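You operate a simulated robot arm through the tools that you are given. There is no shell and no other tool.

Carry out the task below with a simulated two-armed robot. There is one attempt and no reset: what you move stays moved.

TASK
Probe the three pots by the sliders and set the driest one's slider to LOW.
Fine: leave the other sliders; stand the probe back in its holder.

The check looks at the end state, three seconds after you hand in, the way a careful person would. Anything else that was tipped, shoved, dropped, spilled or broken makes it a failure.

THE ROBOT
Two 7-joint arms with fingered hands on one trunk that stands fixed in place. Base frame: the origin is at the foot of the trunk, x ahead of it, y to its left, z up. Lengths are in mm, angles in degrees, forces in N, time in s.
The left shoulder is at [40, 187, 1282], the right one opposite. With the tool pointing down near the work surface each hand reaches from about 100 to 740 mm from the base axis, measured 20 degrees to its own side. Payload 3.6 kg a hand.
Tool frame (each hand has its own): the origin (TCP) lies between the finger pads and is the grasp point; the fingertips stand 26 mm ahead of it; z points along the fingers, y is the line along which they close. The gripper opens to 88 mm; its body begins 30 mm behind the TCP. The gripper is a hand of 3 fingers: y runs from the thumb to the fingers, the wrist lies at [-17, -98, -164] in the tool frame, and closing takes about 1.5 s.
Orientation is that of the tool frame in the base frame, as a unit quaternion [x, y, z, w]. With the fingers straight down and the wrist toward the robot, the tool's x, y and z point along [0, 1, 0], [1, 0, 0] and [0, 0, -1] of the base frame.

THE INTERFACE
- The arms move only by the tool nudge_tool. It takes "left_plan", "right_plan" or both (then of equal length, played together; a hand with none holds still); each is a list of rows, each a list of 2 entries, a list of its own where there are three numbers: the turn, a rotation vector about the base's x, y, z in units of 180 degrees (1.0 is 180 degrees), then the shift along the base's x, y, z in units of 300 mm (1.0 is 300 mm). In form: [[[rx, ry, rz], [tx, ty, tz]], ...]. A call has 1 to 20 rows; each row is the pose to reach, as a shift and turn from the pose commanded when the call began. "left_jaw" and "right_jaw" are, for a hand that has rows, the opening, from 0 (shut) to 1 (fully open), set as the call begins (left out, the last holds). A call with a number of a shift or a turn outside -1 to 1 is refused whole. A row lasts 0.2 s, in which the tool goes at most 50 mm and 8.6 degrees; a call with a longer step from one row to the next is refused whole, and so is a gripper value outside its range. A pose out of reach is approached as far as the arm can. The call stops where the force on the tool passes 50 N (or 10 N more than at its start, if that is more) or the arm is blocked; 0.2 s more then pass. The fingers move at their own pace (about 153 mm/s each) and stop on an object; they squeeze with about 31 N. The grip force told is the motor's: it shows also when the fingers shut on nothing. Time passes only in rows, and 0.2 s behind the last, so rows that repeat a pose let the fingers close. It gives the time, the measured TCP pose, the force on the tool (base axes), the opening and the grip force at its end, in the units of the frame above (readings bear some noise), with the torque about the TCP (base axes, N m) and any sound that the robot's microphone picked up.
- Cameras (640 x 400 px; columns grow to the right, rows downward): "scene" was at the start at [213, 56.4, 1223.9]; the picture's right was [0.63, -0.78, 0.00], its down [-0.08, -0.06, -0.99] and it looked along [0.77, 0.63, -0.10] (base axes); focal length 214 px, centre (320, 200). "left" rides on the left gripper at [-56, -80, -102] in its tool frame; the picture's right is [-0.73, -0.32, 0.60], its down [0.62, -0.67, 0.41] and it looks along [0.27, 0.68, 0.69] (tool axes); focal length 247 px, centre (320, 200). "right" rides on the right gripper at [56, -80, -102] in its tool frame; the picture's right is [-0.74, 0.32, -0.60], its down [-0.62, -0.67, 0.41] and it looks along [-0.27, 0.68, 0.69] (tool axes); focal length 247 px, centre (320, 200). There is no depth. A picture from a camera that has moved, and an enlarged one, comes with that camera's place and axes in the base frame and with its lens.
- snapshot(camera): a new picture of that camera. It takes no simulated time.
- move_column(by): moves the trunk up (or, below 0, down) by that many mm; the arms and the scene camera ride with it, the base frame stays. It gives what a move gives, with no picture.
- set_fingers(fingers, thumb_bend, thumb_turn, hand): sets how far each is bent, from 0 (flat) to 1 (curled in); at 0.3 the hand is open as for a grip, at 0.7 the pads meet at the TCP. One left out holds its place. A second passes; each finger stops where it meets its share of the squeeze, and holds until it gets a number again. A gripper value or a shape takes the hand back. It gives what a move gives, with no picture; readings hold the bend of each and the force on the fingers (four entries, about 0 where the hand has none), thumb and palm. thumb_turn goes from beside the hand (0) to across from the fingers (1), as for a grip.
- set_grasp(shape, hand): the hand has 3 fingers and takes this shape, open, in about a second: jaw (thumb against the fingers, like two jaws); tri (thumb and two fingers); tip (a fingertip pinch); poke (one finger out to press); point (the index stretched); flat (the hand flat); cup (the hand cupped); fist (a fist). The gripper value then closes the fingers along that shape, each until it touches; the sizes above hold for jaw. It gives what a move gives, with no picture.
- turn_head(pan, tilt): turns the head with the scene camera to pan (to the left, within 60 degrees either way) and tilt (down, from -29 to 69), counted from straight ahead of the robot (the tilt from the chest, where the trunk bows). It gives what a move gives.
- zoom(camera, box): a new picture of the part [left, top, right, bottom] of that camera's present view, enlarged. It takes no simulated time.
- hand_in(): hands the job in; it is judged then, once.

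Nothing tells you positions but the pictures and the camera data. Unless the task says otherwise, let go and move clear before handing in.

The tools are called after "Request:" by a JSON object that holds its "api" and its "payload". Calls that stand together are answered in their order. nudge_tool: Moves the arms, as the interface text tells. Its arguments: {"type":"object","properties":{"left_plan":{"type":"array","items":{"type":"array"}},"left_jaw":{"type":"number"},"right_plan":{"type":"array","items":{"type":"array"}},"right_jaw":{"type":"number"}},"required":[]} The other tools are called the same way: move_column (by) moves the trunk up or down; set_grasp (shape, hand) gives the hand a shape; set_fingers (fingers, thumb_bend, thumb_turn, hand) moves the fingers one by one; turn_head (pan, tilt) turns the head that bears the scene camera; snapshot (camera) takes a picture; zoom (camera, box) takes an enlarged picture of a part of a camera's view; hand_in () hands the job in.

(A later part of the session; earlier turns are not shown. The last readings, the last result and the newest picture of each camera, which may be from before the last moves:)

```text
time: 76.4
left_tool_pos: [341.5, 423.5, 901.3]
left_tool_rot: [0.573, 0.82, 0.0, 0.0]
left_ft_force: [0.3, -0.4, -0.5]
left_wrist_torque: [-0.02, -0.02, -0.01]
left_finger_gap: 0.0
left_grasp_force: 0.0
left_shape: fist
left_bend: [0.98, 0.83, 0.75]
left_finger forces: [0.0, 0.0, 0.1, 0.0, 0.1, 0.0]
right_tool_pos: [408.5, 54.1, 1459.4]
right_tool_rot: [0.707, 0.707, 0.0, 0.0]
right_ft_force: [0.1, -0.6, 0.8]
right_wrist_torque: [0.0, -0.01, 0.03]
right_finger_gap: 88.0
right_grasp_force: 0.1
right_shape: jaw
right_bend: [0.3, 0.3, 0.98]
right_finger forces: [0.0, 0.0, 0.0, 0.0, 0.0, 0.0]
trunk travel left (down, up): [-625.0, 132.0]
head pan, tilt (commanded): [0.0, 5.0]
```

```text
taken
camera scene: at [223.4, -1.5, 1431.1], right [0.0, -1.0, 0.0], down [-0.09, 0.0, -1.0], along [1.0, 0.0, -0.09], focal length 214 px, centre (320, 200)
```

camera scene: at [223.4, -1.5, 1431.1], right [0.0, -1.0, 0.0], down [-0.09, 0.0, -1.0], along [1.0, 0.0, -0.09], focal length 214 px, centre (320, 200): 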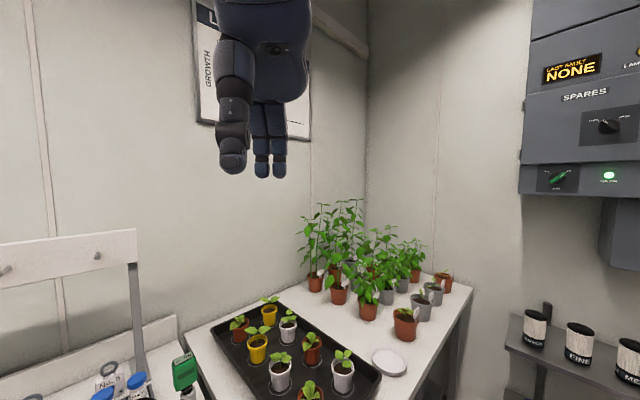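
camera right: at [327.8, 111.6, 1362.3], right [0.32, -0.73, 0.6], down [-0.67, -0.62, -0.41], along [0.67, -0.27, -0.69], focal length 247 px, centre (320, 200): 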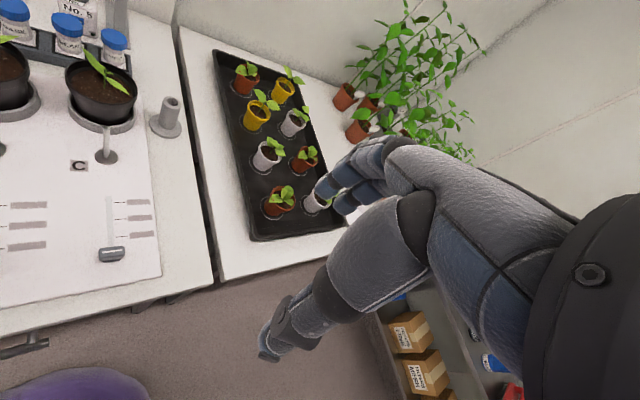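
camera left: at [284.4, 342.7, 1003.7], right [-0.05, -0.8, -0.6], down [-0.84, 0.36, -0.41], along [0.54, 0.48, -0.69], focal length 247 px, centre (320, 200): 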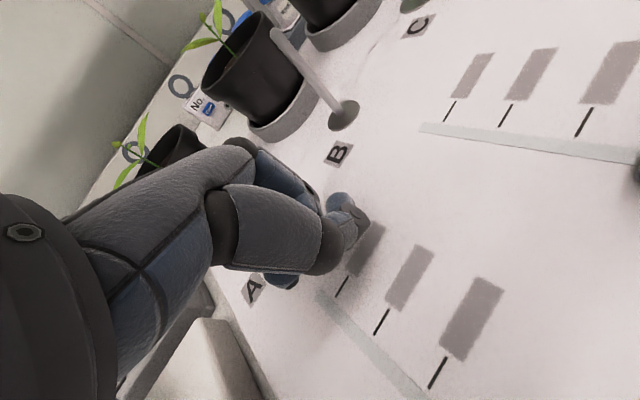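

Request:
{"api": "turn_head", "payload": {"pan": 60, "tilt": -10}}

Request:
{"api": "snapshot", "payload": {"camera": "scene"}}

Request:
{"api": "zoom", "payload": {"camera": "scene", "box": [0, 60, 320, 320]}}

```text
time: 77.7
left_tool_pos: [340.2, 424.1, 901.6]
left_tool_rot: [0.572, 0.82, 0.0, 0.0]
left_ft_force: [0.1, 0.6, -1.0]
left_wrist_torque: [0.05, -0.01, 0.0]
left_finger_gap: 0.2
left_grasp_force: 0.0
left_shape: fist
left_bend: [0.98, 0.84, 0.75]
left_finger forces: [0.1, 0.0, 0.1, 0.1, 0.1, 0.0]
right_tool_pos: [407.4, 53.7, 1458.9]
right_tool_rot: [0.707, 0.707, 0.0, 0.0]
right_ft_force: [1.1, -0.6, 0.4]
right_wrist_torque: [0.01, 0.0, 0.01]
right_finger_gap: 87.5
right_grasp_force: 0.0
right_shape: jaw
right_bend: [0.3, 0.3, 0.98]
right_finger forces: [0.0, 0.1, 0.0, 0.0, 0.0, 0.0]
trunk travel left (down, up): [-625.0, 132.0]
head pan, tilt (commanded): [60.0, -10.0]
```

```text
taken
camera scene: at [173.7, 71.3, 1454.2], right [0.87, -0.5, 0.0], down [0.09, 0.15, -0.98], along [0.49, 0.85, 0.17], focal length 214 px, centre (320, 200)
```

scene: 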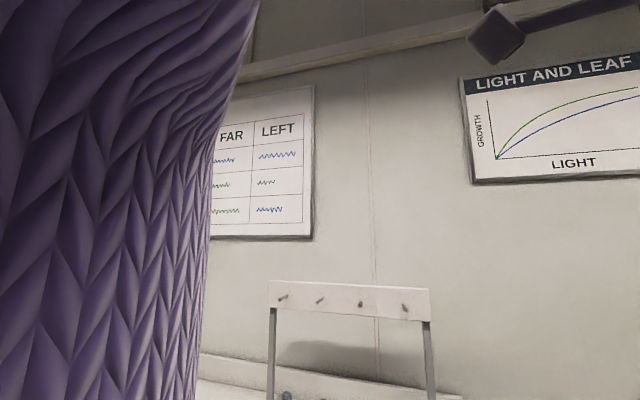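

```text
1.54 times, centred on (160, 190) of scene
camera zoom: at [173.7, 71.3, 1454.2], right [0.87, -0.5, 0.0], down [0.09, 0.15, -0.98], along [0.49, 0.85, 0.17], focal length 330 px, centre (566, 215)
```

zoom: 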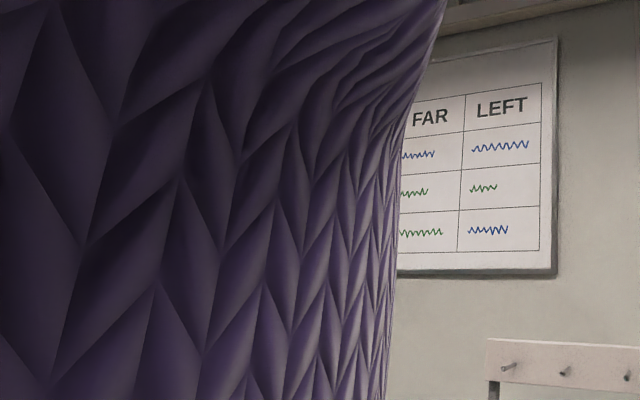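

The wall chart is unrelated. I'll try a slightly closer look at the nearest plate, lowering in small steps with the force watched.

Request:
{"api": "turn_head", "payload": {"pan": 38, "tilt": 50}}

Request:
{"api": "nudge_tool", "payload": {"left_plan": [[[0, 0, 0], [0.01, 0.01, -0.01]], [[0, 0, 0], [0.02, 0.02, -0.02]], [[0, 0, 0], [0.03, 0.03, -0.03]], [[0, 0, 0], [0.03, 0.03, -0.035]]]}}

Request:
{"api": "snapshot", "payload": {"camera": "left"}}

Request:
{"api": "zoom", "payload": {"camera": "scene", "box": [170, 100, 290, 220]}}

```text
time: 79.0
left_tool_pos: [341.0, 424.0, 900.9]
left_tool_rot: [0.573, 0.82, 0.0, 0.001]
left_ft_force: [0.2, 0.0, -1.3]
left_wrist_torque: [0.02, 0.02, 0.02]
left_finger_gap: 0.1
left_grasp_force: 0.0
left_shape: fist
left_bend: [0.98, 0.84, 0.75]
left_finger forces: [0.0, 0.0, 0.0, 0.1, 0.0, 0.0]
right_tool_pos: [409.8, 54.4, 1459.3]
right_tool_rot: [0.707, 0.708, 0.0, 0.0]
right_ft_force: [0.1, 0.3, -0.5]
right_wrist_torque: [-0.02, 0.01, -0.01]
right_finger_gap: 87.8
right_grasp_force: 0.0
right_shape: jaw
right_bend: [0.3, 0.3, 0.98]
right_finger forces: [0.0, 0.1, 0.0, 0.0, 0.1, 0.0]
trunk travel left (down, up): [-625.0, 132.0]
head pan, tilt (commanded): [38.0, 50.0]
```

```text
time: 80.0
left_tool_pos: [349.9, 432.3, 891.1]
left_tool_rot: [0.573, 0.819, 0.0, 0.0]
left_ft_force: [0.2, -0.2, -0.2]
left_wrist_torque: [0.0, 0.02, 0.0]
left_finger_gap: 0.0
left_grasp_force: 0.0
left_shape: fist
left_bend: [0.98, 0.84, 0.75]
left_finger forces: [0.0, 0.0, 0.2, 0.0, 0.0, 0.0]
right_tool_pos: [408.2, 54.4, 1459.7]
right_tool_rot: [0.706, 0.708, -0.001, -0.001]
right_ft_force: [-0.4, 0.9, 0.3]
right_wrist_torque: [0.04, 0.01, -0.04]
right_finger_gap: 87.9
right_grasp_force: 0.0
right_shape: jaw
right_bend: [0.3, 0.3, 0.98]
right_finger forces: [0.1, 0.0, 0.0, 0.0, 0.0, 0.1]
trunk travel left (down, up): [-625.0, 132.0]
head pan, tilt (commanded): [38.0, 50.0]
```

```text
taken
camera left: at [293.1, 351.6, 993.5], right [-0.05, -0.8, -0.6], down [-0.84, 0.36, -0.41], along [0.54, 0.48, -0.69], focal length 247 px, centre (320, 200)
```

left: 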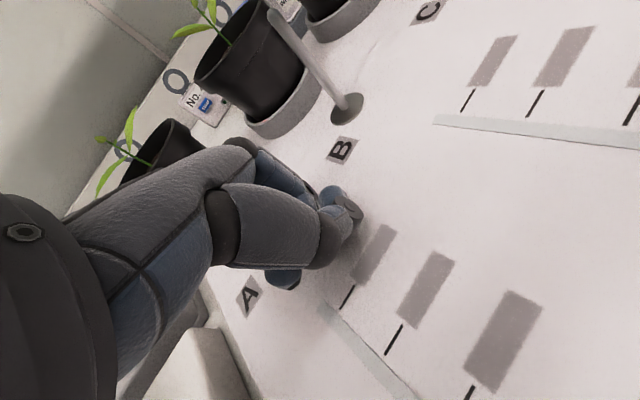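

```text
3.33 times, centred on (230, 160) of scene
camera zoom: at [192.2, 45.7, 1361.1], right [0.62, -0.79, 0.0], down [-0.6, -0.47, -0.64], along [0.51, 0.4, -0.77], focal length 715 px, centre (620, 333)
```

zoom: 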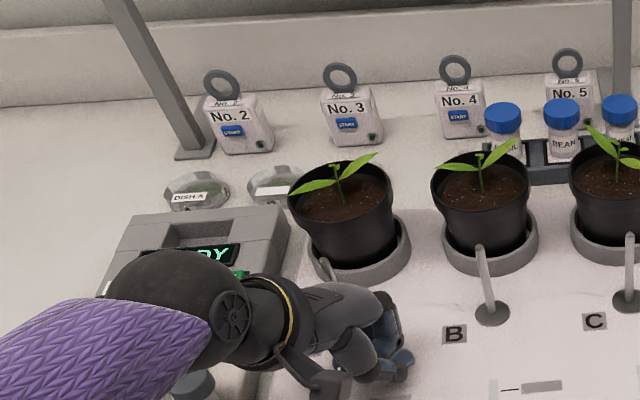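

Request:
{"api": "zoom", "payload": {"camera": "left", "box": [455, 280, 555, 400]}}

Request:
{"api": "zoom", "payload": {"camera": "left", "box": [390, 245, 460, 325]}}

Request:
{"api": "zoom", "payload": {"camera": "left", "box": [345, 215, 405, 290]}}

```text
3.33 times, centred on (505, 340) of left
camera zoom: at [293.1, 351.6, 993.5], right [-0.05, -0.8, -0.6], down [-0.84, 0.36, -0.41], along [0.54, 0.48, -0.69], focal length 823 px, centre (-297, -267)
```

zoom: 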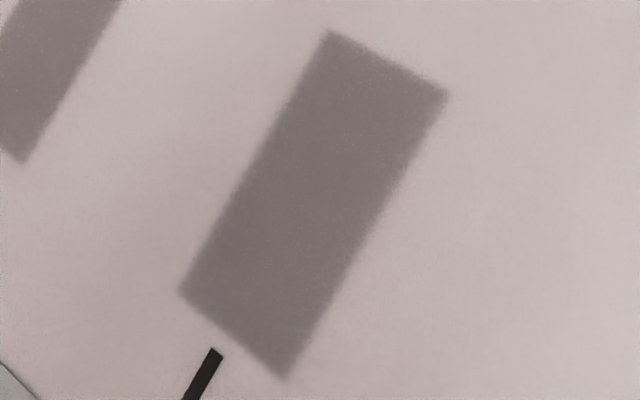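

```text
5.00 times, centred on (425, 285) of left
camera zoom: at [293.1, 351.6, 993.5], right [-0.05, -0.8, -0.6], down [-0.84, 0.36, -0.41], along [0.54, 0.48, -0.69], focal length 1235 px, centre (-205, -225)
```

zoom: 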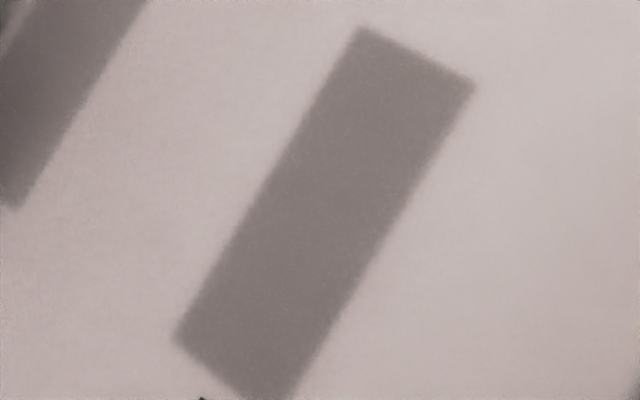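

```text
5.33 times, centred on (375, 252) of left
camera zoom: at [293.1, 351.6, 993.5], right [-0.05, -0.8, -0.6], down [-0.84, 0.36, -0.41], along [0.54, 0.48, -0.69], focal length 1317 px, centre (27, -80)
```

zoom: 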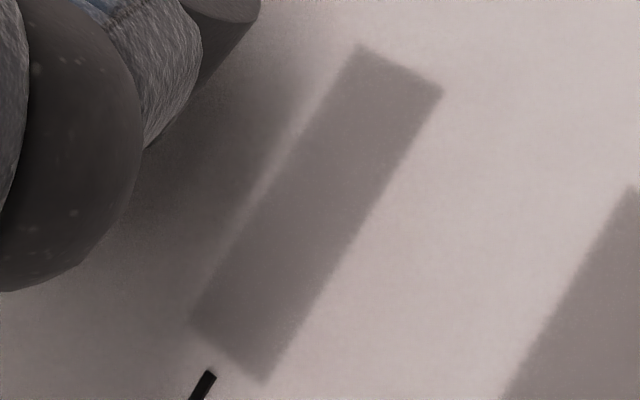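

The plates carry no readable text at any distance, so I'll rely on the layout: the handle rests at the closed end and the first mark next to it is LOW (near tick at v≈467 mm, i.e. ~32 mm beyond the handle). I raise the hand, move it over handle A and open it as a jaw.

Request:
{"api": "nudge_tool", "payload": {"left_plan": [[[0, 0, 0], [0, 0, 0.08]], [[0, 0, 0], [0, 0, 0.18]], [[0, 0, 0], [0, 0, 0.28]], [[0, 0, 0.02], [-0.04, -0.03, 0.38]], [[0, 0, 0.045], [-0.1, -0.07, 0.4]], [[0, 0, 0.07], [-0.16, -0.11, 0.4]], [[0, 0, 0.095], [-0.22, -0.15, 0.4]], [[0, 0, 0.12], [-0.28, -0.19, 0.4]], [[0, 0, 0.139], [-0.333, -0.226, 0.4]], [[0, 0, 0.139], [-0.333, -0.226, 0.4]], [[0, 0, 0.139], [-0.333, -0.226, 0.4]]]}}

Request:
{"api": "set_grasp", "payload": {"shape": "jaw", "hand": "left"}}

Request:
{"api": "snapshot", "payload": {"camera": "left"}}

Request:
{"api": "snapshot", "payload": {"camera": "scene"}}

```text
time: 81.9
left_tool_pos: [270.9, 432.8, 1038.9]
left_tool_rot: [0.423, 0.902, 0.083, -0.029]
left_ft_force: [0.1, -0.4, 0.6]
left_wrist_torque: [-0.03, -0.03, -0.02]
left_finger_gap: 0.0
left_grasp_force: 0.0
left_shape: fist
left_bend: [0.98, 0.84, 0.75]
left_finger forces: [0.0, 0.1, 0.0, 0.0, 0.0, 0.1]
right_tool_pos: [408.6, 53.1, 1459.5]
right_tool_rot: [0.707, 0.707, 0.001, 0.0]
right_ft_force: [0.3, 0.6, 0.3]
right_wrist_torque: [0.0, 0.0, 0.03]
right_finger_gap: 87.7
right_grasp_force: 0.1
right_shape: jaw
right_bend: [0.3, 0.3, 0.98]
right_finger forces: [0.0, 0.1, 0.0, 0.0, 0.1, 0.0]
trunk travel left (down, up): [-625.0, 132.0]
head pan, tilt (commanded): [38.0, 50.0]
stopped in row 9 (left hand): the arm was blocked; the commanded pose is now the measured one
```

```text
time: 82.8
left_tool_pos: [272.2, 433.1, 1039.2]
left_tool_rot: [0.422, 0.902, 0.082, -0.029]
left_ft_force: [-0.3, 0.9, -0.3]
left_wrist_torque: [0.0, 0.03, 0.0]
left_finger_gap: 87.5
left_grasp_force: 0.0
left_shape: jaw
left_bend: [0.3, 0.3, 0.97]
left_finger forces: [0.0, 0.0, 0.0, 0.0, 0.1, 0.0]
right_tool_pos: [408.2, 53.8, 1459.8]
right_tool_rot: [0.706, 0.708, 0.0, 0.001]
right_ft_force: [-0.5, -0.1, 0.6]
right_wrist_torque: [-0.02, 0.02, 0.0]
right_finger_gap: 87.5
right_grasp_force: 0.1
right_shape: jaw
right_bend: [0.3, 0.3, 0.98]
right_finger forces: [0.0, 0.1, 0.0, 0.0, 0.0, 0.0]
trunk travel left (down, up): [-625.0, 132.0]
head pan, tilt (commanded): [38.0, 50.0]
```

```text
taken
camera left: at [244.8, 321.6, 1123.3], right [0.24, -0.65, -0.72], down [-0.9, 0.13, -0.41], along [0.36, 0.75, -0.56], focal length 247 px, centre (320, 200)
```

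left: 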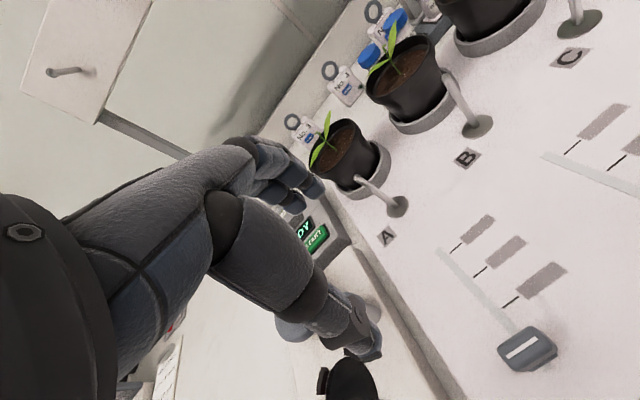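

```text
taken
camera scene: at [192.1, 45.7, 1361.2], right [0.62, -0.79, 0.0], down [-0.6, -0.47, -0.64], along [0.51, 0.4, -0.77], focal length 214 px, centre (320, 200)
```

scene: 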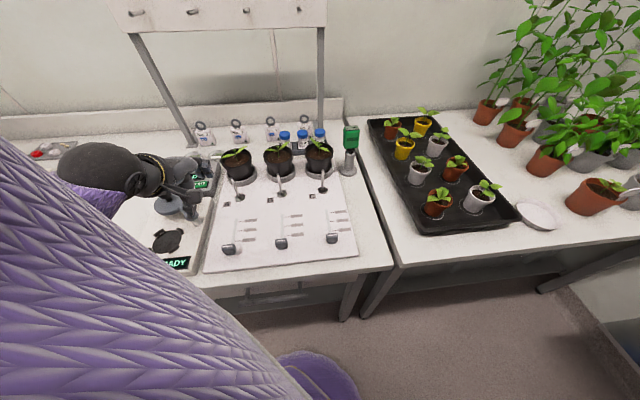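

The arm was blocked on the way. I stop and look at the arm's posture before moving anything else.

Request:
{"api": "snapshot", "payload": {"camera": "right"}}

Request:
{"api": "turn_head", "payload": {"pan": 60, "tilt": 60}}

Request:
{"api": "snapshot", "payload": {"camera": "scene"}}

Request:
{"api": "zoom", "payload": {"camera": "left", "box": [180, 200, 420, 400]}}

```text
taken
camera right: at [328.4, 110.0, 1562.5], right [0.32, -0.73, 0.6], down [-0.66, -0.62, -0.41], along [0.68, -0.27, -0.69], focal length 247 px, centre (320, 200)
```

right: 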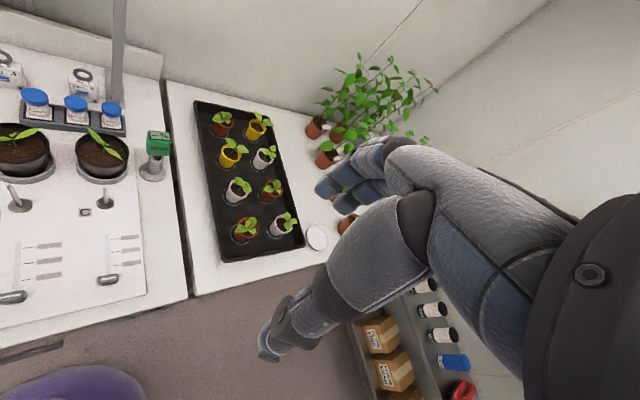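

```text
time: 83.7
left_tool_pos: [274.0, 433.3, 1038.0]
left_tool_rot: [0.422, 0.902, 0.084, -0.029]
left_ft_force: [-0.7, 0.6, 0.6]
left_wrist_torque: [0.0, -0.01, -0.01]
left_finger_gap: 87.4
left_grasp_force: 0.1
left_shape: jaw
left_bend: [0.3, 0.3, 0.97]
left_finger forces: [0.1, 0.0, 0.0, 0.0, 0.0, 0.0]
right_tool_pos: [408.3, 53.4, 1458.5]
right_tool_rot: [0.706, 0.708, -0.001, 0.0]
right_ft_force: [-0.5, -0.6, -0.8]
right_wrist_torque: [0.0, 0.04, 0.03]
right_finger_gap: 87.8
right_grasp_force: 0.1
right_shape: jaw
right_bend: [0.3, 0.3, 0.98]
right_finger forces: [0.0, 0.0, 0.1, 0.1, 0.0, 0.0]
trunk travel left (down, up): [-625.0, 132.0]
head pan, tilt (commanded): [60.0, 60.0]
```

```text
taken
camera scene: at [164.9, 56.0, 1348.6], right [0.87, -0.5, 0.0], down [-0.43, -0.75, -0.5], along [0.25, 0.43, -0.87], focal length 214 px, centre (320, 200)
```

scene: 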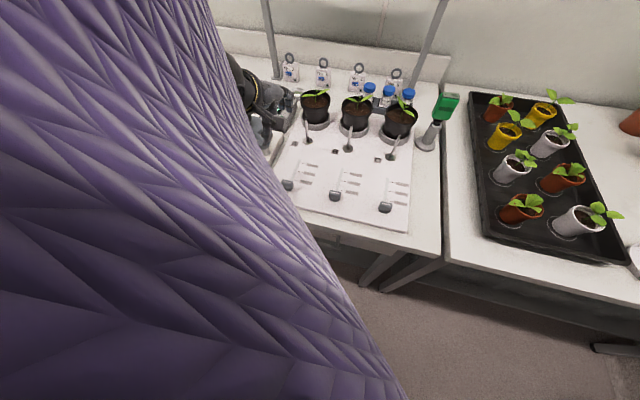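

```text
2.00 times, centred on (300, 300) of left
camera zoom: at [245.1, 321.7, 1123.4], right [0.24, -0.65, -0.72], down [-0.9, 0.13, -0.41], along [0.36, 0.75, -0.56], focal length 494 px, centre (360, 0)
```

zoom: 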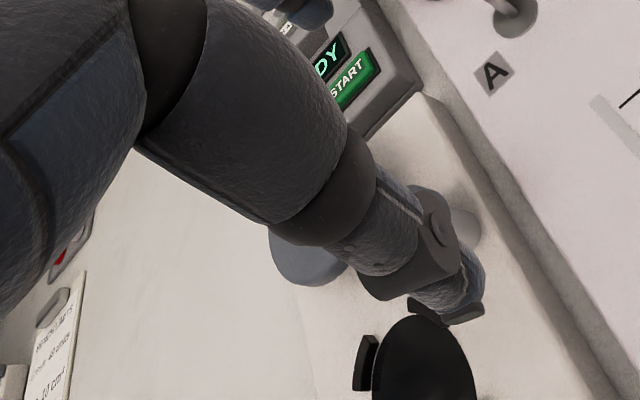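

The left sleeve is right against the head camera, so the head itself is what blocks the arm. I turn the head away to the right to make room, then level the hand and retry slowly.

Request:
{"api": "turn_head", "payload": {"pan": -45, "tilt": 20}}

Request:
{"api": "nudge_tool", "payload": {"left_plan": [[[-0.014, 0.001, 0.007], [0, 0, 0]], [[-0.028, 0.0016, 0.0143], [0, -0.01, 0]], [[-0.042, 0.0024, 0.0214], [-0.005, -0.03, 0]], [[-0.0561, 0.0032, 0.0285], [-0.01, -0.06, 0]], [[-0.0561, 0.0032, 0.0285], [-0.02, -0.09, 0]], [[-0.0561, 0.0032, 0.0285], [-0.03, -0.12, 0]], [[-0.0561, 0.0032, 0.0285], [-0.045, -0.15, 0]], [[-0.0561, 0.0032, 0.0285], [-0.06, -0.18, 0]], [[-0.0561, 0.0032, 0.0285], [-0.07, -0.21, 0]], [[-0.0561, 0.0032, 0.0285], [-0.077, -0.229, 0]], [[-0.0561, 0.0032, 0.0285], [-0.077, -0.229, 0]]]}}

Request:
{"api": "snapshot", "payload": {"camera": "left"}}

```text
time: 85.5
left_tool_pos: [272.8, 432.8, 1039.9]
left_tool_rot: [0.422, 0.902, 0.083, -0.029]
left_ft_force: [-0.2, -0.1, 0.6]
left_wrist_torque: [-0.02, -0.01, 0.0]
left_finger_gap: 87.5
left_grasp_force: 0.1
left_shape: jaw
left_bend: [0.3, 0.3, 0.97]
left_finger forces: [0.1, 0.0, 0.0, 0.0, 0.0, 0.0]
right_tool_pos: [410.5, 54.4, 1460.2]
right_tool_rot: [0.706, 0.708, 0.0, 0.0]
right_ft_force: [-0.6, -0.2, -0.4]
right_wrist_torque: [0.02, 0.06, 0.01]
right_finger_gap: 87.8
right_grasp_force: 0.0
right_shape: jaw
right_bend: [0.3, 0.3, 0.98]
right_finger forces: [0.0, 0.0, 0.0, 0.0, 0.0, 0.1]
trunk travel left (down, up): [-625.0, 132.0]
head pan, tilt (commanded): [-45.0, 20.0]
```

```text
time: 87.2
left_tool_pos: [268.7, 432.5, 1062.1]
left_tool_rot: [0.406, 0.911, 0.067, -0.021]
left_ft_force: [0.5, 0.7, -0.2]
left_wrist_torque: [0.01, 0.0, -0.01]
left_finger_gap: 87.8
left_grasp_force: 0.0
left_shape: jaw
left_bend: [0.3, 0.3, 0.97]
left_finger forces: [0.0, 0.0, 0.0, 0.0, 0.0, 0.0]
right_tool_pos: [409.5, 54.3, 1459.6]
right_tool_rot: [0.706, 0.708, 0.0, 0.001]
right_ft_force: [0.0, -0.6, -0.4]
right_wrist_torque: [0.01, 0.0, 0.0]
right_finger_gap: 87.7
right_grasp_force: 0.0
right_shape: jaw
right_bend: [0.3, 0.3, 0.98]
right_finger forces: [0.0, 0.0, 0.0, 0.0, 0.0, 0.1]
trunk travel left (down, up): [-625.0, 132.0]
head pan, tilt (commanded): [-45.0, 20.0]
stopped in row 8 (left hand): the arm was blocked; the commanded pose is now the measured one
```

```text
taken
camera left: at [245.1, 324.0, 1151.4], right [0.26, -0.67, -0.7], down [-0.9, 0.08, -0.42], along [0.33, 0.74, -0.58], focal length 247 px, centre (320, 200)
```

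left: 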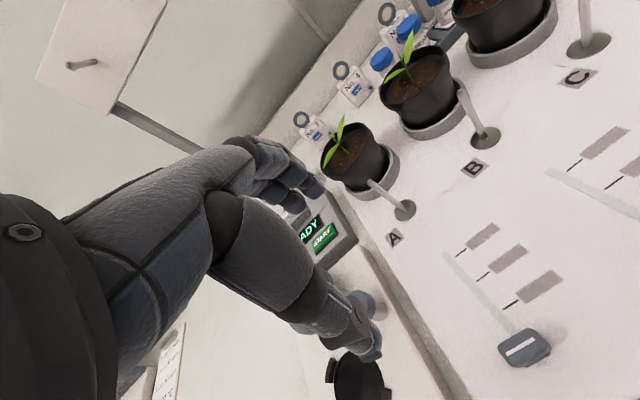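

Still blocked, so this wrist yaw is not workable so close to the body. I turn the hand the other way (wrist to the left, fingers still down), where the arm has room, and will push the handle with closed fingers instead.

Request:
{"api": "nudge_tool", "payload": {"left_plan": [[[-0.0027, 0.0025, -0.0307], [0, 0, 0]], [[-0.0054, 0.005, -0.0614], [0, 0, 0]], [[-0.0081, 0.0075, -0.0921], [0, 0, 0]], [[-0.0108, 0.01, -0.1228], [0, 0, 0]], [[-0.0135, 0.0125, -0.1535], [0, 0, 0]], [[-0.0162, 0.015, -0.1842], [0, 0, 0]], [[-0.019, 0.0175, -0.2149], [0, 0, 0]], [[-0.0217, 0.02, -0.2456], [0, 0, 0]], [[-0.0244, 0.0225, -0.2763], [0, 0, 0]], [[-0.0271, 0.025, -0.307], [0, 0, 0]], [[-0.0298, 0.0274, -0.3377], [0, 0, 0]], [[-0.0325, 0.0299, -0.3684], [0, 0, 0]], [[-0.0352, 0.0324, -0.399], [0, 0, 0]], [[-0.0352, 0.0324, -0.399], [0, 0, 0]]], "left_jaw": 0}}

Request:
{"api": "snapshot", "payload": {"camera": "left"}}

```text
time: 90.2
left_tool_pos: [268.9, 433.2, 1063.1]
left_tool_rot: [0.866, 0.5, -0.001, 0.0]
left_ft_force: [0.2, -0.4, 0.1]
left_wrist_torque: [-0.02, -0.03, -0.01]
left_finger_gap: 0.0
left_grasp_force: 30.9
left_shape: jaw
left_bend: [0.7, 0.46, 1.0]
left_finger forces: [0.0, 0.0, 0.0, 0.1, 0.0, 0.0]
right_tool_pos: [408.3, 53.4, 1459.3]
right_tool_rot: [0.707, 0.708, 0.0, 0.0]
right_ft_force: [0.6, -0.4, 0.2]
right_wrist_torque: [-0.01, 0.01, -0.03]
right_finger_gap: 87.8
right_grasp_force: 0.0
right_shape: jaw
right_bend: [0.3, 0.3, 0.98]
right_finger forces: [0.0, 0.1, 0.1, 0.1, 0.0, 0.0]
trunk travel left (down, up): [-625.0, 132.0]
head pan, tilt (commanded): [-45.0, 20.0]
```

```text
taken
camera left: at [171.9, 423.0, 1165.9], right [-0.64, -0.48, -0.6], down [-0.27, 0.87, -0.41], along [0.72, -0.11, -0.69], focal length 247 px, centre (320, 200)
```

left: 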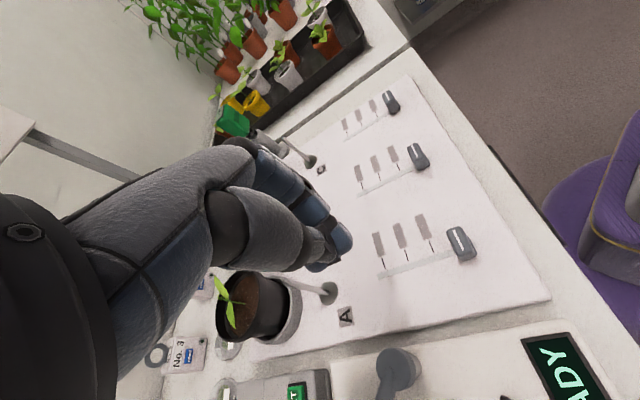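

That worked and gives a clear view of slider A. Zooming on the handle to measure it.

Request:
{"api": "zoom", "payload": {"camera": "left", "box": [360, 190, 520, 300]}}

Request:
{"api": "zoom", "payload": {"camera": "left", "box": [270, 180, 370, 290]}}

```text
3.64 times, centred on (440, 245) of left
camera zoom: at [171.9, 423.0, 1165.9], right [-0.64, -0.48, -0.6], down [-0.27, 0.87, -0.41], along [0.72, -0.11, -0.69], focal length 898 px, centre (-116, 36)
```

zoom: 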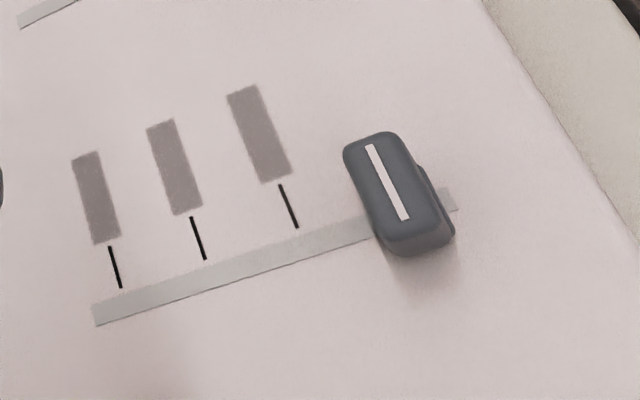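

```text
3.64 times, centred on (320, 235) of left
camera zoom: at [171.9, 423.0, 1165.9], right [-0.64, -0.48, -0.6], down [-0.27, 0.87, -0.41], along [0.72, -0.11, -0.69], focal length 898 px, centre (320, 73)
```

zoom: 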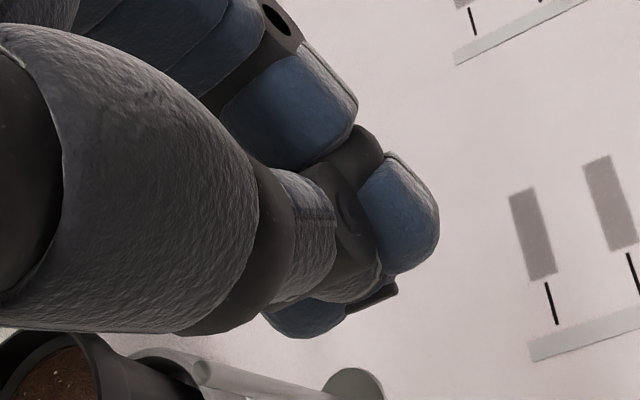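

Measured: handle at v=435, ticks at v=465.6/496.7/527.4 — so the handle rests one step before the first mark. I move the closed fingertips to the near side of handle A, still above it.

Request:
{"api": "nudge_tool", "payload": {"left_plan": [[[0, 0, 0], [-0.02, -0.045, -0.02]], [[0, 0, 0], [-0.045, -0.095, -0.05]], [[0, 0, 0], [-0.07, -0.145, -0.08]], [[0, 0, 0], [-0.1, -0.195, -0.11]], [[0, 0, 0], [-0.13, -0.245, -0.14]], [[0, 0, 0], [-0.15, -0.29, -0.18]], [[0, 0, 0], [-0.164, -0.323, -0.21]], [[0, 0, 0], [-0.164, -0.323, -0.21]]]}}

Request:
{"api": "snapshot", "payload": {"camera": "left"}}

```text
time: 92.0
left_tool_pos: [220.0, 335.0, 1000.6]
left_tool_rot: [0.866, 0.5, -0.001, 0.0]
left_ft_force: [0.2, 0.5, -0.4]
left_wrist_torque: [-0.01, 0.01, 0.01]
left_finger_gap: 0.0
left_grasp_force: 31.3
left_shape: jaw
left_bend: [0.7, 0.46, 1.0]
left_finger forces: [0.0, 0.0, 0.0, 0.1, 0.1, 0.0]
right_tool_pos: [410.4, 53.9, 1460.5]
right_tool_rot: [0.706, 0.708, 0.0, 0.0]
right_ft_force: [-1.2, -0.6, -0.8]
right_wrist_torque: [-0.02, 0.02, -0.01]
right_finger_gap: 87.9
right_grasp_force: 0.1
right_shape: jaw
right_bend: [0.3, 0.3, 0.98]
right_finger forces: [0.0, 0.0, 0.1, 0.1, 0.0, 0.0]
trunk travel left (down, up): [-625.0, 132.0]
head pan, tilt (commanded): [-45.0, 20.0]
```

```text
taken
camera left: at [122.3, 325.3, 1102.9], right [-0.64, -0.48, -0.6], down [-0.27, 0.87, -0.41], along [0.72, -0.11, -0.69], focal length 247 px, centre (320, 200)
```

left: 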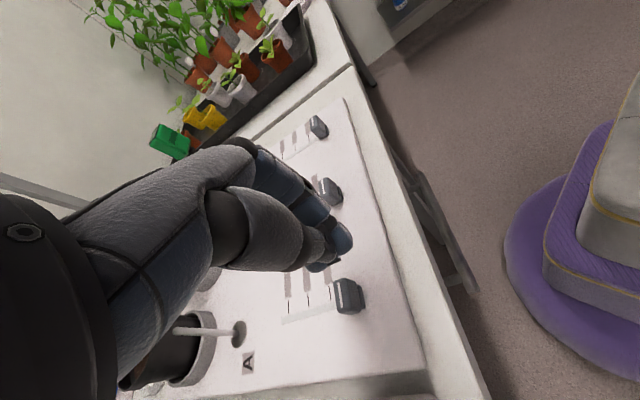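

Reachable now without obstruction. Lowering the closed fingers to handle height on its near side.

Request:
{"api": "nudge_tool", "payload": {"left_plan": [[[0, 0, 0], [-0.005, -0.003, -0.06]], [[0, 0, 0], [-0.008, -0.006, -0.12]], [[0, 0, 0], [-0.008, -0.006, -0.18]], [[0, 0, 0], [-0.008, -0.006, -0.23]], [[0, 0, 0], [-0.008, -0.006, -0.27]], [[0, 0, 0], [-0.008, -0.006, -0.3]], [[0, 0, 0], [-0.008, -0.006, -0.315]], [[0, 0, 0], [-0.008, -0.006, -0.315]]]}}

Request:
{"api": "snapshot", "payload": {"camera": "left"}}

Request:
{"api": "zoom", "payload": {"camera": "left", "box": [260, 180, 420, 320]}}

```text
time: 93.8
left_tool_pos: [217.9, 334.4, 905.6]
left_tool_rot: [0.866, 0.501, -0.002, 0.0]
left_ft_force: [-0.3, 0.8, 0.6]
left_wrist_torque: [0.03, -0.01, 0.03]
left_finger_gap: 0.1
left_grasp_force: 31.3
left_shape: jaw
left_bend: [0.7, 0.46, 1.0]
left_finger forces: [0.0, 0.0, 0.0, 0.1, 0.0, 0.0]
right_tool_pos: [409.0, 54.3, 1459.9]
right_tool_rot: [0.707, 0.708, 0.0, 0.0]
right_ft_force: [0.3, 0.1, 0.9]
right_wrist_torque: [0.0, 0.03, 0.01]
right_finger_gap: 87.6
right_grasp_force: 0.1
right_shape: jaw
right_bend: [0.3, 0.3, 0.98]
right_finger forces: [0.0, 0.0, 0.0, 0.0, 0.0, 0.0]
trunk travel left (down, up): [-625.0, 132.0]
head pan, tilt (commanded): [-45.0, 20.0]
```

```text
taken
camera left: at [120.6, 324.2, 1008.7], right [-0.64, -0.48, -0.6], down [-0.27, 0.87, -0.41], along [0.72, -0.11, -0.69], focal length 247 px, centre (320, 200)
```

left: 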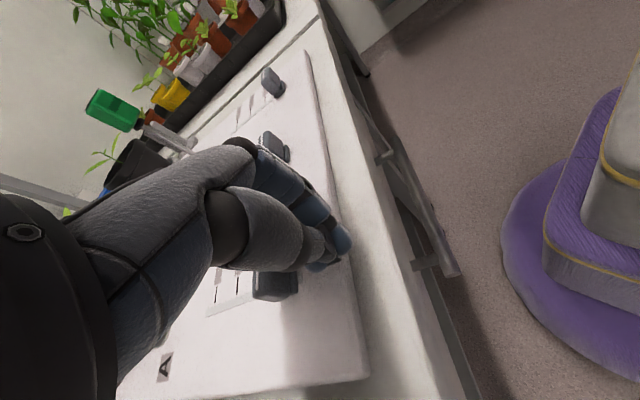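

```text
2.86 times, centred on (340, 250) of left
camera zoom: at [120.6, 324.2, 1008.7], right [-0.64, -0.48, -0.6], down [-0.27, 0.87, -0.41], along [0.72, -0.11, -0.69], focal length 706 px, centre (263, 57)
```

zoom: 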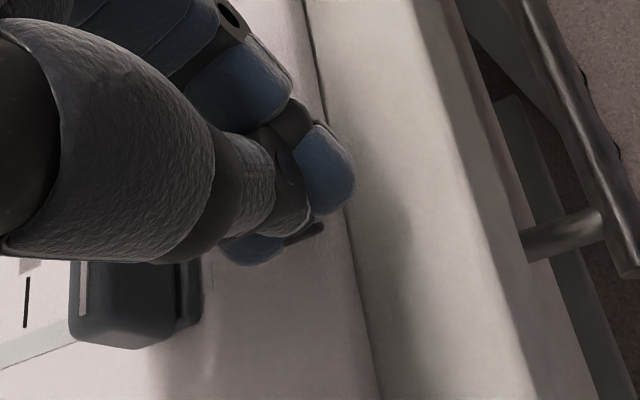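

Fingers are aligned behind the handle (about 44 mm centre to centre). Advancing along the track in small steps toward contact.

Request:
{"api": "nudge_tool", "payload": {"left_plan": [[[0, 0, 0], [0.01, 0.01, 0]], [[0, 0, 0], [0.02, 0.02, 0]], [[0, 0, 0], [0.03, 0.03, 0]], [[0, 0, 0], [0.04, 0.04, 0]], [[0, 0, 0], [0.04, 0.04, 0]]]}}

Request:
{"api": "zoom", "payload": {"camera": "left", "box": [220, 180, 380, 320]}}

```text
time: 95.0
left_tool_pos: [229.5, 345.6, 906.3]
left_tool_rot: [0.866, 0.501, -0.002, 0.001]
left_ft_force: [-0.6, -0.8, 0.3]
left_wrist_torque: [-0.03, 0.0, -0.02]
left_finger_gap: 0.0
left_grasp_force: 30.4
left_shape: jaw
left_bend: [0.7, 0.46, 1.0]
left_finger forces: [0.0, 0.9, 0.1, 0.0, 0.0, 0.0]
right_tool_pos: [408.2, 54.9, 1460.1]
right_tool_rot: [0.706, 0.708, 0.001, 0.0]
right_ft_force: [0.4, 0.0, -1.6]
right_wrist_torque: [-0.01, 0.0, 0.01]
right_finger_gap: 87.9
right_grasp_force: 0.1
right_shape: jaw
right_bend: [0.3, 0.3, 0.98]
right_finger forces: [0.0, 0.1, 0.1, 0.1, 0.0, 0.0]
trunk travel left (down, up): [-625.0, 132.0]
head pan, tilt (commanded): [-45.0, 20.0]
```

```text
2.86 times, centred on (300, 250) of left
camera zoom: at [132.1, 336.4, 1008.5], right [-0.64, -0.48, -0.6], down [-0.27, 0.87, -0.41], along [0.72, -0.11, -0.69], focal length 706 px, centre (377, 57)
```

zoom: 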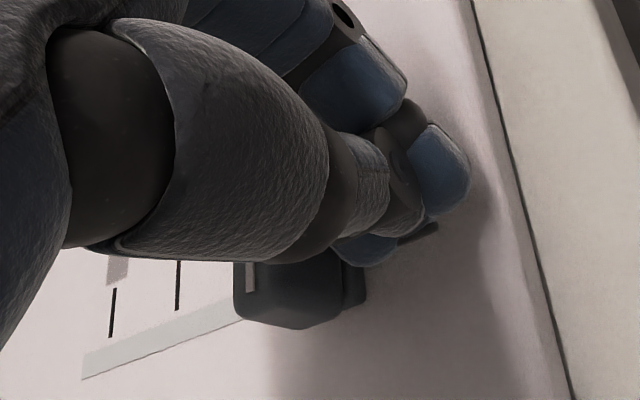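

Contact made (about 1 N). Pushing 20 mm, then checking.

Request:
{"api": "nudge_tool", "payload": {"left_plan": [[[0, 0, 0], [0.008, 0.008, 0]], [[0, 0, 0], [0.016, 0.016, 0]], [[0, 0, 0], [0.024, 0.024, 0]], [[0, 0, 0], [0.032, 0.032, 0]], [[0, 0, 0], [0.04, 0.04, 0]], [[0, 0, 0], [0.047, 0.047, 0]], [[0, 0, 0], [0.047, 0.047, 0]]]}}

Request:
{"api": "snapshot", "payload": {"camera": "left"}}

Request:
{"api": "zoom", "payload": {"camera": "left", "box": [180, 200, 340, 340]}}

```text
time: 96.7
left_tool_pos: [242.6, 361.8, 906.1]
left_tool_rot: [0.866, 0.501, -0.001, 0.0]
left_ft_force: [0.3, 0.2, 0.2]
left_wrist_torque: [0.01, -0.04, 0.01]
left_finger_gap: 0.1
left_grasp_force: 30.6
left_shape: jaw
left_bend: [0.7, 0.46, 1.0]
left_finger forces: [0.0, 0.0, 0.0, 0.0, 0.1, 0.1]
right_tool_pos: [409.2, 54.2, 1458.6]
right_tool_rot: [0.706, 0.708, 0.0, 0.0]
right_ft_force: [0.1, 0.3, 0.4]
right_wrist_torque: [-0.01, 0.0, 0.0]
right_finger_gap: 87.5
right_grasp_force: 0.0
right_shape: jaw
right_bend: [0.3, 0.3, 0.98]
right_finger forces: [0.0, 0.1, 0.1, 0.0, 0.0, 0.0]
trunk travel left (down, up): [-625.0, 132.0]
head pan, tilt (commanded): [-45.0, 20.0]
```

```text
taken
camera left: at [145.7, 351.3, 1008.1], right [-0.64, -0.48, -0.6], down [-0.27, 0.87, -0.41], along [0.72, -0.1, -0.69], focal length 247 px, centre (320, 200)
```

left: 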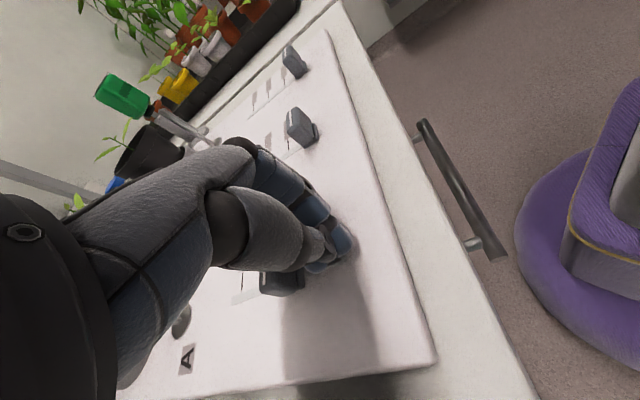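

```text
2.86 times, centred on (260, 270) of left
camera zoom: at [145.7, 351.3, 1008.1], right [-0.64, -0.48, -0.6], down [-0.27, 0.87, -0.41], along [0.72, -0.1, -0.69], focal length 706 px, centre (491, 0)
```

zoom: 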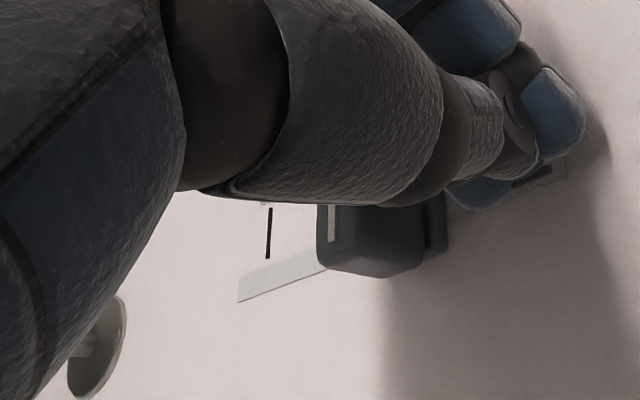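

The handle has moved most of the way; I want a clean overhead measurement. I rotate the right hand (high up, clear of everything) so that its camera looks down on slider A.

Request:
{"api": "nudge_tool", "payload": {"right_plan": [[[0, 0, 0.035], [0, 0, 0]], [[0, 0, 0.07], [0, 0, 0]], [[0, 0, 0.105], [0, 0, 0]], [[0, 0, 0.14], [0, 0, 0]], [[0, 0, 0.175], [0, 0, 0]], [[0, 0, 0.21], [0, 0, 0]], [[0, 0, 0.245], [0, 0, 0]], [[0, 0, 0.28], [0, 0, 0]], [[0, 0, 0.315], [0, 0, 0]], [[0, 0, 0.35], [0, 0, 0]], [[0, 0, 0.385], [0, 0, 0]], [[0, 0, 0.42], [0, 0, 0]], [[0, 0, 0.444], [0, 0, 0]], [[0, 0, 0.444], [0, 0, 0]]]}}

Request:
{"api": "snapshot", "payload": {"camera": "right"}}

```text
time: 99.7
left_tool_pos: [243.5, 360.4, 904.4]
left_tool_rot: [0.866, 0.501, -0.001, -0.001]
left_ft_force: [0.2, -0.8, 0.5]
left_wrist_torque: [-0.02, -0.01, 0.01]
left_finger_gap: 0.0
left_grasp_force: 31.1
left_shape: jaw
left_bend: [0.7, 0.46, 1.0]
left_finger forces: [0.0, 0.0, 0.0, 0.0, 0.1, 0.1]
right_tool_pos: [410.8, 54.4, 1459.8]
right_tool_rot: [0.152, 0.988, 0.0, -0.001]
right_ft_force: [0.0, 0.3, -1.6]
right_wrist_torque: [0.0, -0.01, -0.01]
right_finger_gap: 87.8
right_grasp_force: 0.1
right_shape: jaw
right_bend: [0.3, 0.3, 0.98]
right_finger forces: [0.0, 0.1, 0.0, 0.0, 0.0, 0.0]
right hand out of reach, approached as far as the arm can: row 12, 13, 14
trunk travel left (down, up): [-625.0, 132.0]
head pan, tilt (commanded): [-45.0, 20.0]
```

```text
taken
camera right: at [331.2, -5.3, 1562.4], right [0.8, 0.08, 0.6], down [0.39, -0.82, -0.41], along [0.46, 0.56, -0.69], focal length 247 px, centre (320, 200)
```

right: 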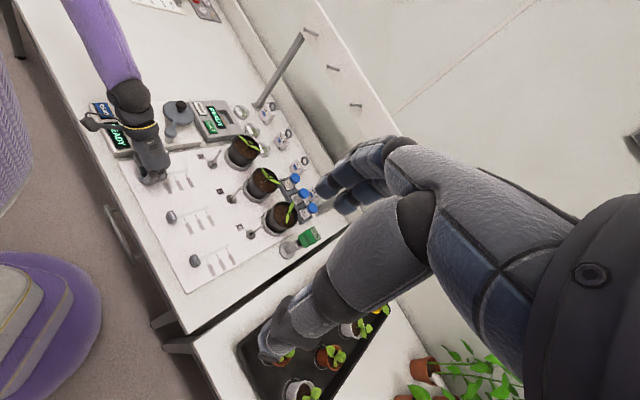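

A very good overhead view. Zooming on slider A.

Request:
{"api": "zoom", "payload": {"camera": "right", "box": [130, 150, 210, 200]}}

Request:
{"api": "zoom", "payload": {"camera": "right", "box": [70, 60, 250, 280]}}

```text
8.00 times, centred on (170, 175) of right
camera zoom: at [331.2, -5.3, 1562.4], right [0.8, 0.08, 0.6], down [0.39, -0.82, -0.41], along [0.46, 0.56, -0.69], focal length 1976 px, centre (1520, 400)
```

zoom: 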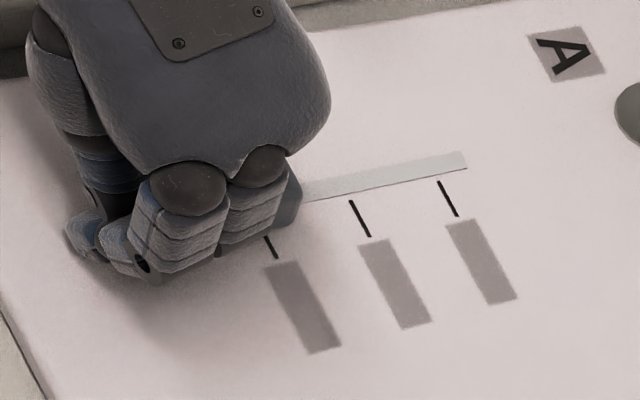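

```text
1.82 times, centred on (160, 170) of right
camera zoom: at [331.2, -5.3, 1562.4], right [0.8, 0.08, 0.6], down [0.39, -0.82, -0.41], along [0.46, 0.56, -0.69], focal length 449 px, centre (611, 254)
```

zoom: 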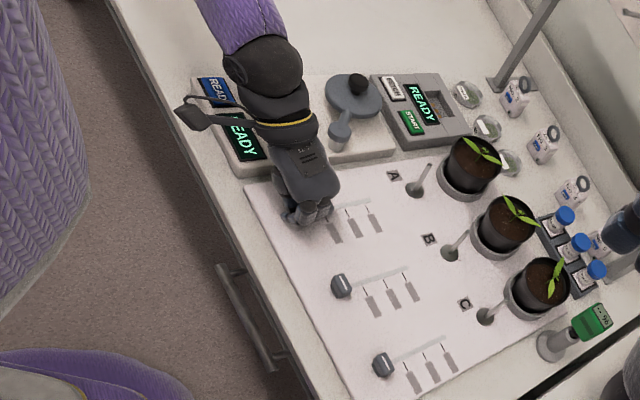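

The hand hides the handle. I back off along the track and raise the hand to see where the handle is.

Request:
{"api": "nudge_tool", "payload": {"left_plan": [[[0, 0, 0], [-0.02, -0.02, 0]], [[0, 0, 0], [-0.05, -0.05, 0]], [[0, 0, 0], [-0.08, -0.08, 0.02]], [[0, 0, 0], [-0.1, -0.1, 0.08]], [[0, 0, 0], [-0.1, -0.1, 0.15]], [[0, 0, 0], [-0.1, -0.1, 0.22]], [[0, 0, 0], [-0.1, -0.1, 0.25]]]}}

Request:
{"api": "zoom", "payload": {"camera": "right", "box": [130, 150, 210, 200]}}

Request:
{"api": "zoom", "payload": {"camera": "right", "box": [150, 195, 230, 245]}}

```text
time: 101.2
left_tool_pos: [214.3, 329.9, 981.4]
left_tool_rot: [0.865, 0.501, -0.002, -0.001]
left_ft_force: [-0.9, -1.0, -0.3]
left_wrist_torque: [0.0, -0.01, 0.02]
left_finger_gap: 0.0
left_grasp_force: 30.7
left_shape: jaw
left_bend: [0.7, 0.46, 1.0]
left_finger forces: [0.0, 0.0, 0.0, 0.0, 0.0, 0.0]
right_tool_pos: [409.4, 53.9, 1460.0]
right_tool_rot: [0.152, 0.988, 0.0, 0.0]
right_ft_force: [-0.8, 0.7, -0.2]
right_wrist_torque: [0.0, 0.01, 0.01]
right_finger_gap: 88.1
right_grasp_force: 0.0
right_shape: jaw
right_bend: [0.3, 0.3, 0.98]
right_finger forces: [0.1, 0.1, 0.1, 0.0, 0.0, 0.0]
trunk travel left (down, up): [-625.0, 132.0]
head pan, tilt (commanded): [-45.0, 20.0]
```

```text
8.00 times, centred on (170, 175) of right
camera zoom: at [331.1, -5.4, 1562.4], right [0.8, 0.08, 0.6], down [0.39, -0.82, -0.41], along [0.46, 0.56, -0.69], focal length 1976 px, centre (1520, 400)
```

zoom: 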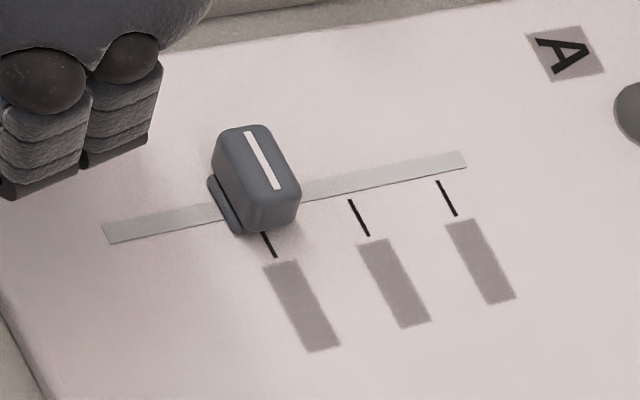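

```text
8.00 times, centred on (190, 220) of right
camera zoom: at [331.1, -5.4, 1562.4], right [0.8, 0.08, 0.6], down [0.39, -0.82, -0.41], along [0.46, 0.56, -0.69], focal length 1976 px, centre (1360, 40)
```

zoom: 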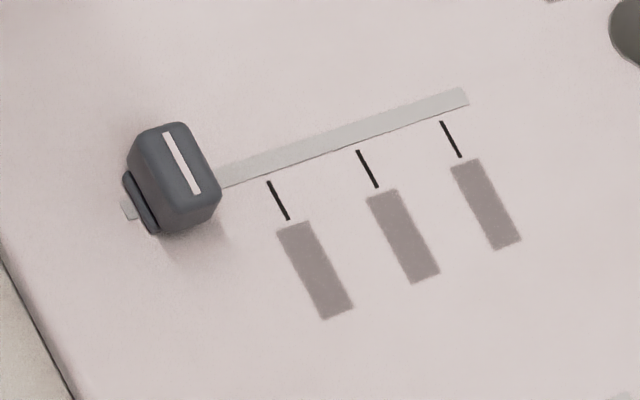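

The handle has clicked into place at the first mark (v≈465, one step of ~31 mm from rest, matching the tick). Let me verify the alignment closely and check the rest of the bench.

Request:
{"api": "zoom", "payload": {"camera": "right", "box": [150, 160, 180, 185]}}

Request:
{"api": "nudge_tool", "payload": {"left_plan": [[[0, 0, 0], [0, 0, 0.08]], [[0, 0, 0], [0.01, 0.03, 0.16]], [[0, 0, 0], [0.03, 0.08, 0.24]], [[0, 0, 0], [0.06, 0.14, 0.3]], [[0, 0, 0], [0.09, 0.2, 0.3]], [[0, 0, 0], [0.12, 0.26, 0.3]], [[0, 0, 0], [0.15, 0.32, 0.3]], [[0, 0, 0], [0.18, 0.34, 0.3]], [[0, 0, 0], [0.18, 0.34, 0.3]]]}}

Request:
{"api": "snapshot", "payload": {"camera": "left"}}

Request:
{"api": "zoom", "payload": {"camera": "left", "box": [360, 190, 520, 300]}}

```text
16.00 times, centred on (165, 172) of right
camera zoom: at [331.1, -5.4, 1562.4], right [0.8, 0.08, 0.6], down [0.39, -0.82, -0.41], along [0.46, 0.56, -0.69], focal length 3952 px, centre (2800, 640)
```

zoom: 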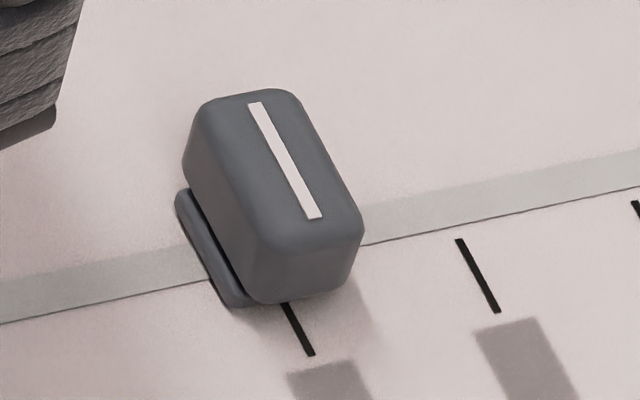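

```text
time: 103.2
left_tool_pos: [266.5, 429.6, 1069.8]
left_tool_rot: [0.866, 0.5, -0.001, 0.0]
left_ft_force: [0.4, -0.6, 0.0]
left_wrist_torque: [-0.01, 0.03, -0.01]
left_finger_gap: 0.2
left_grasp_force: 31.5
left_shape: jaw
left_bend: [0.7, 0.46, 1.0]
left_finger forces: [0.0, 0.0, 0.0, 0.0, 0.0, 0.0]
right_tool_pos: [409.4, 53.9, 1460.3]
right_tool_rot: [0.151, 0.988, 0.0, 0.0]
right_ft_force: [0.7, 0.3, 0.5]
right_wrist_torque: [-0.04, -0.07, 0.0]
right_finger_gap: 87.8
right_grasp_force: 0.0
right_shape: jaw
right_bend: [0.3, 0.3, 0.98]
right_finger forces: [0.0, 0.1, 0.0, 0.0, 0.0, 0.0]
trunk travel left (down, up): [-625.0, 132.0]
head pan, tilt (commanded): [-45.0, 20.0]
```

```text
taken
camera left: at [169.3, 421.2, 1172.8], right [-0.64, -0.48, -0.6], down [-0.27, 0.87, -0.41], along [0.72, -0.11, -0.69], focal length 247 px, centre (320, 200)
```

left: 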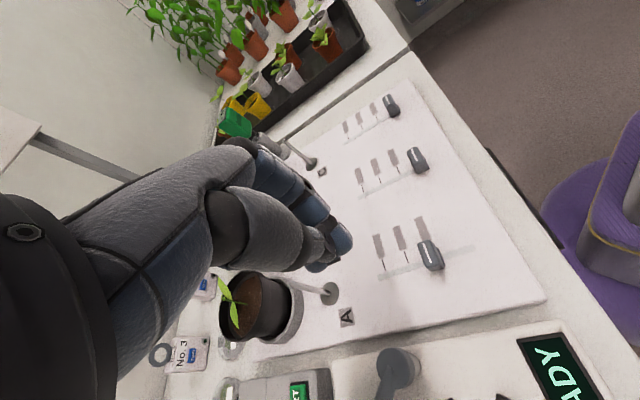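

```text
3.64 times, centred on (440, 245) of left
camera zoom: at [169.3, 421.2, 1172.8], right [-0.64, -0.48, -0.6], down [-0.27, 0.87, -0.41], along [0.72, -0.11, -0.69], focal length 898 px, centre (-116, 36)
```

zoom: 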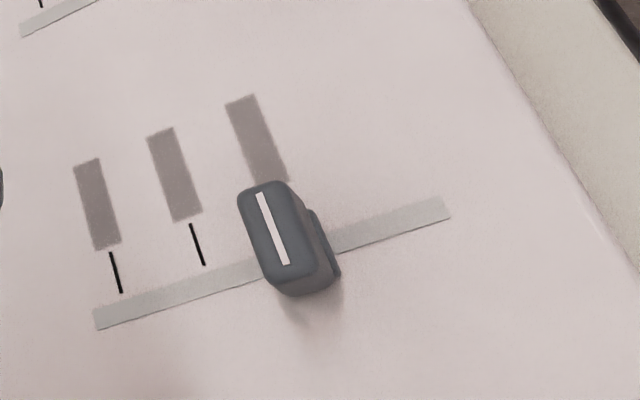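

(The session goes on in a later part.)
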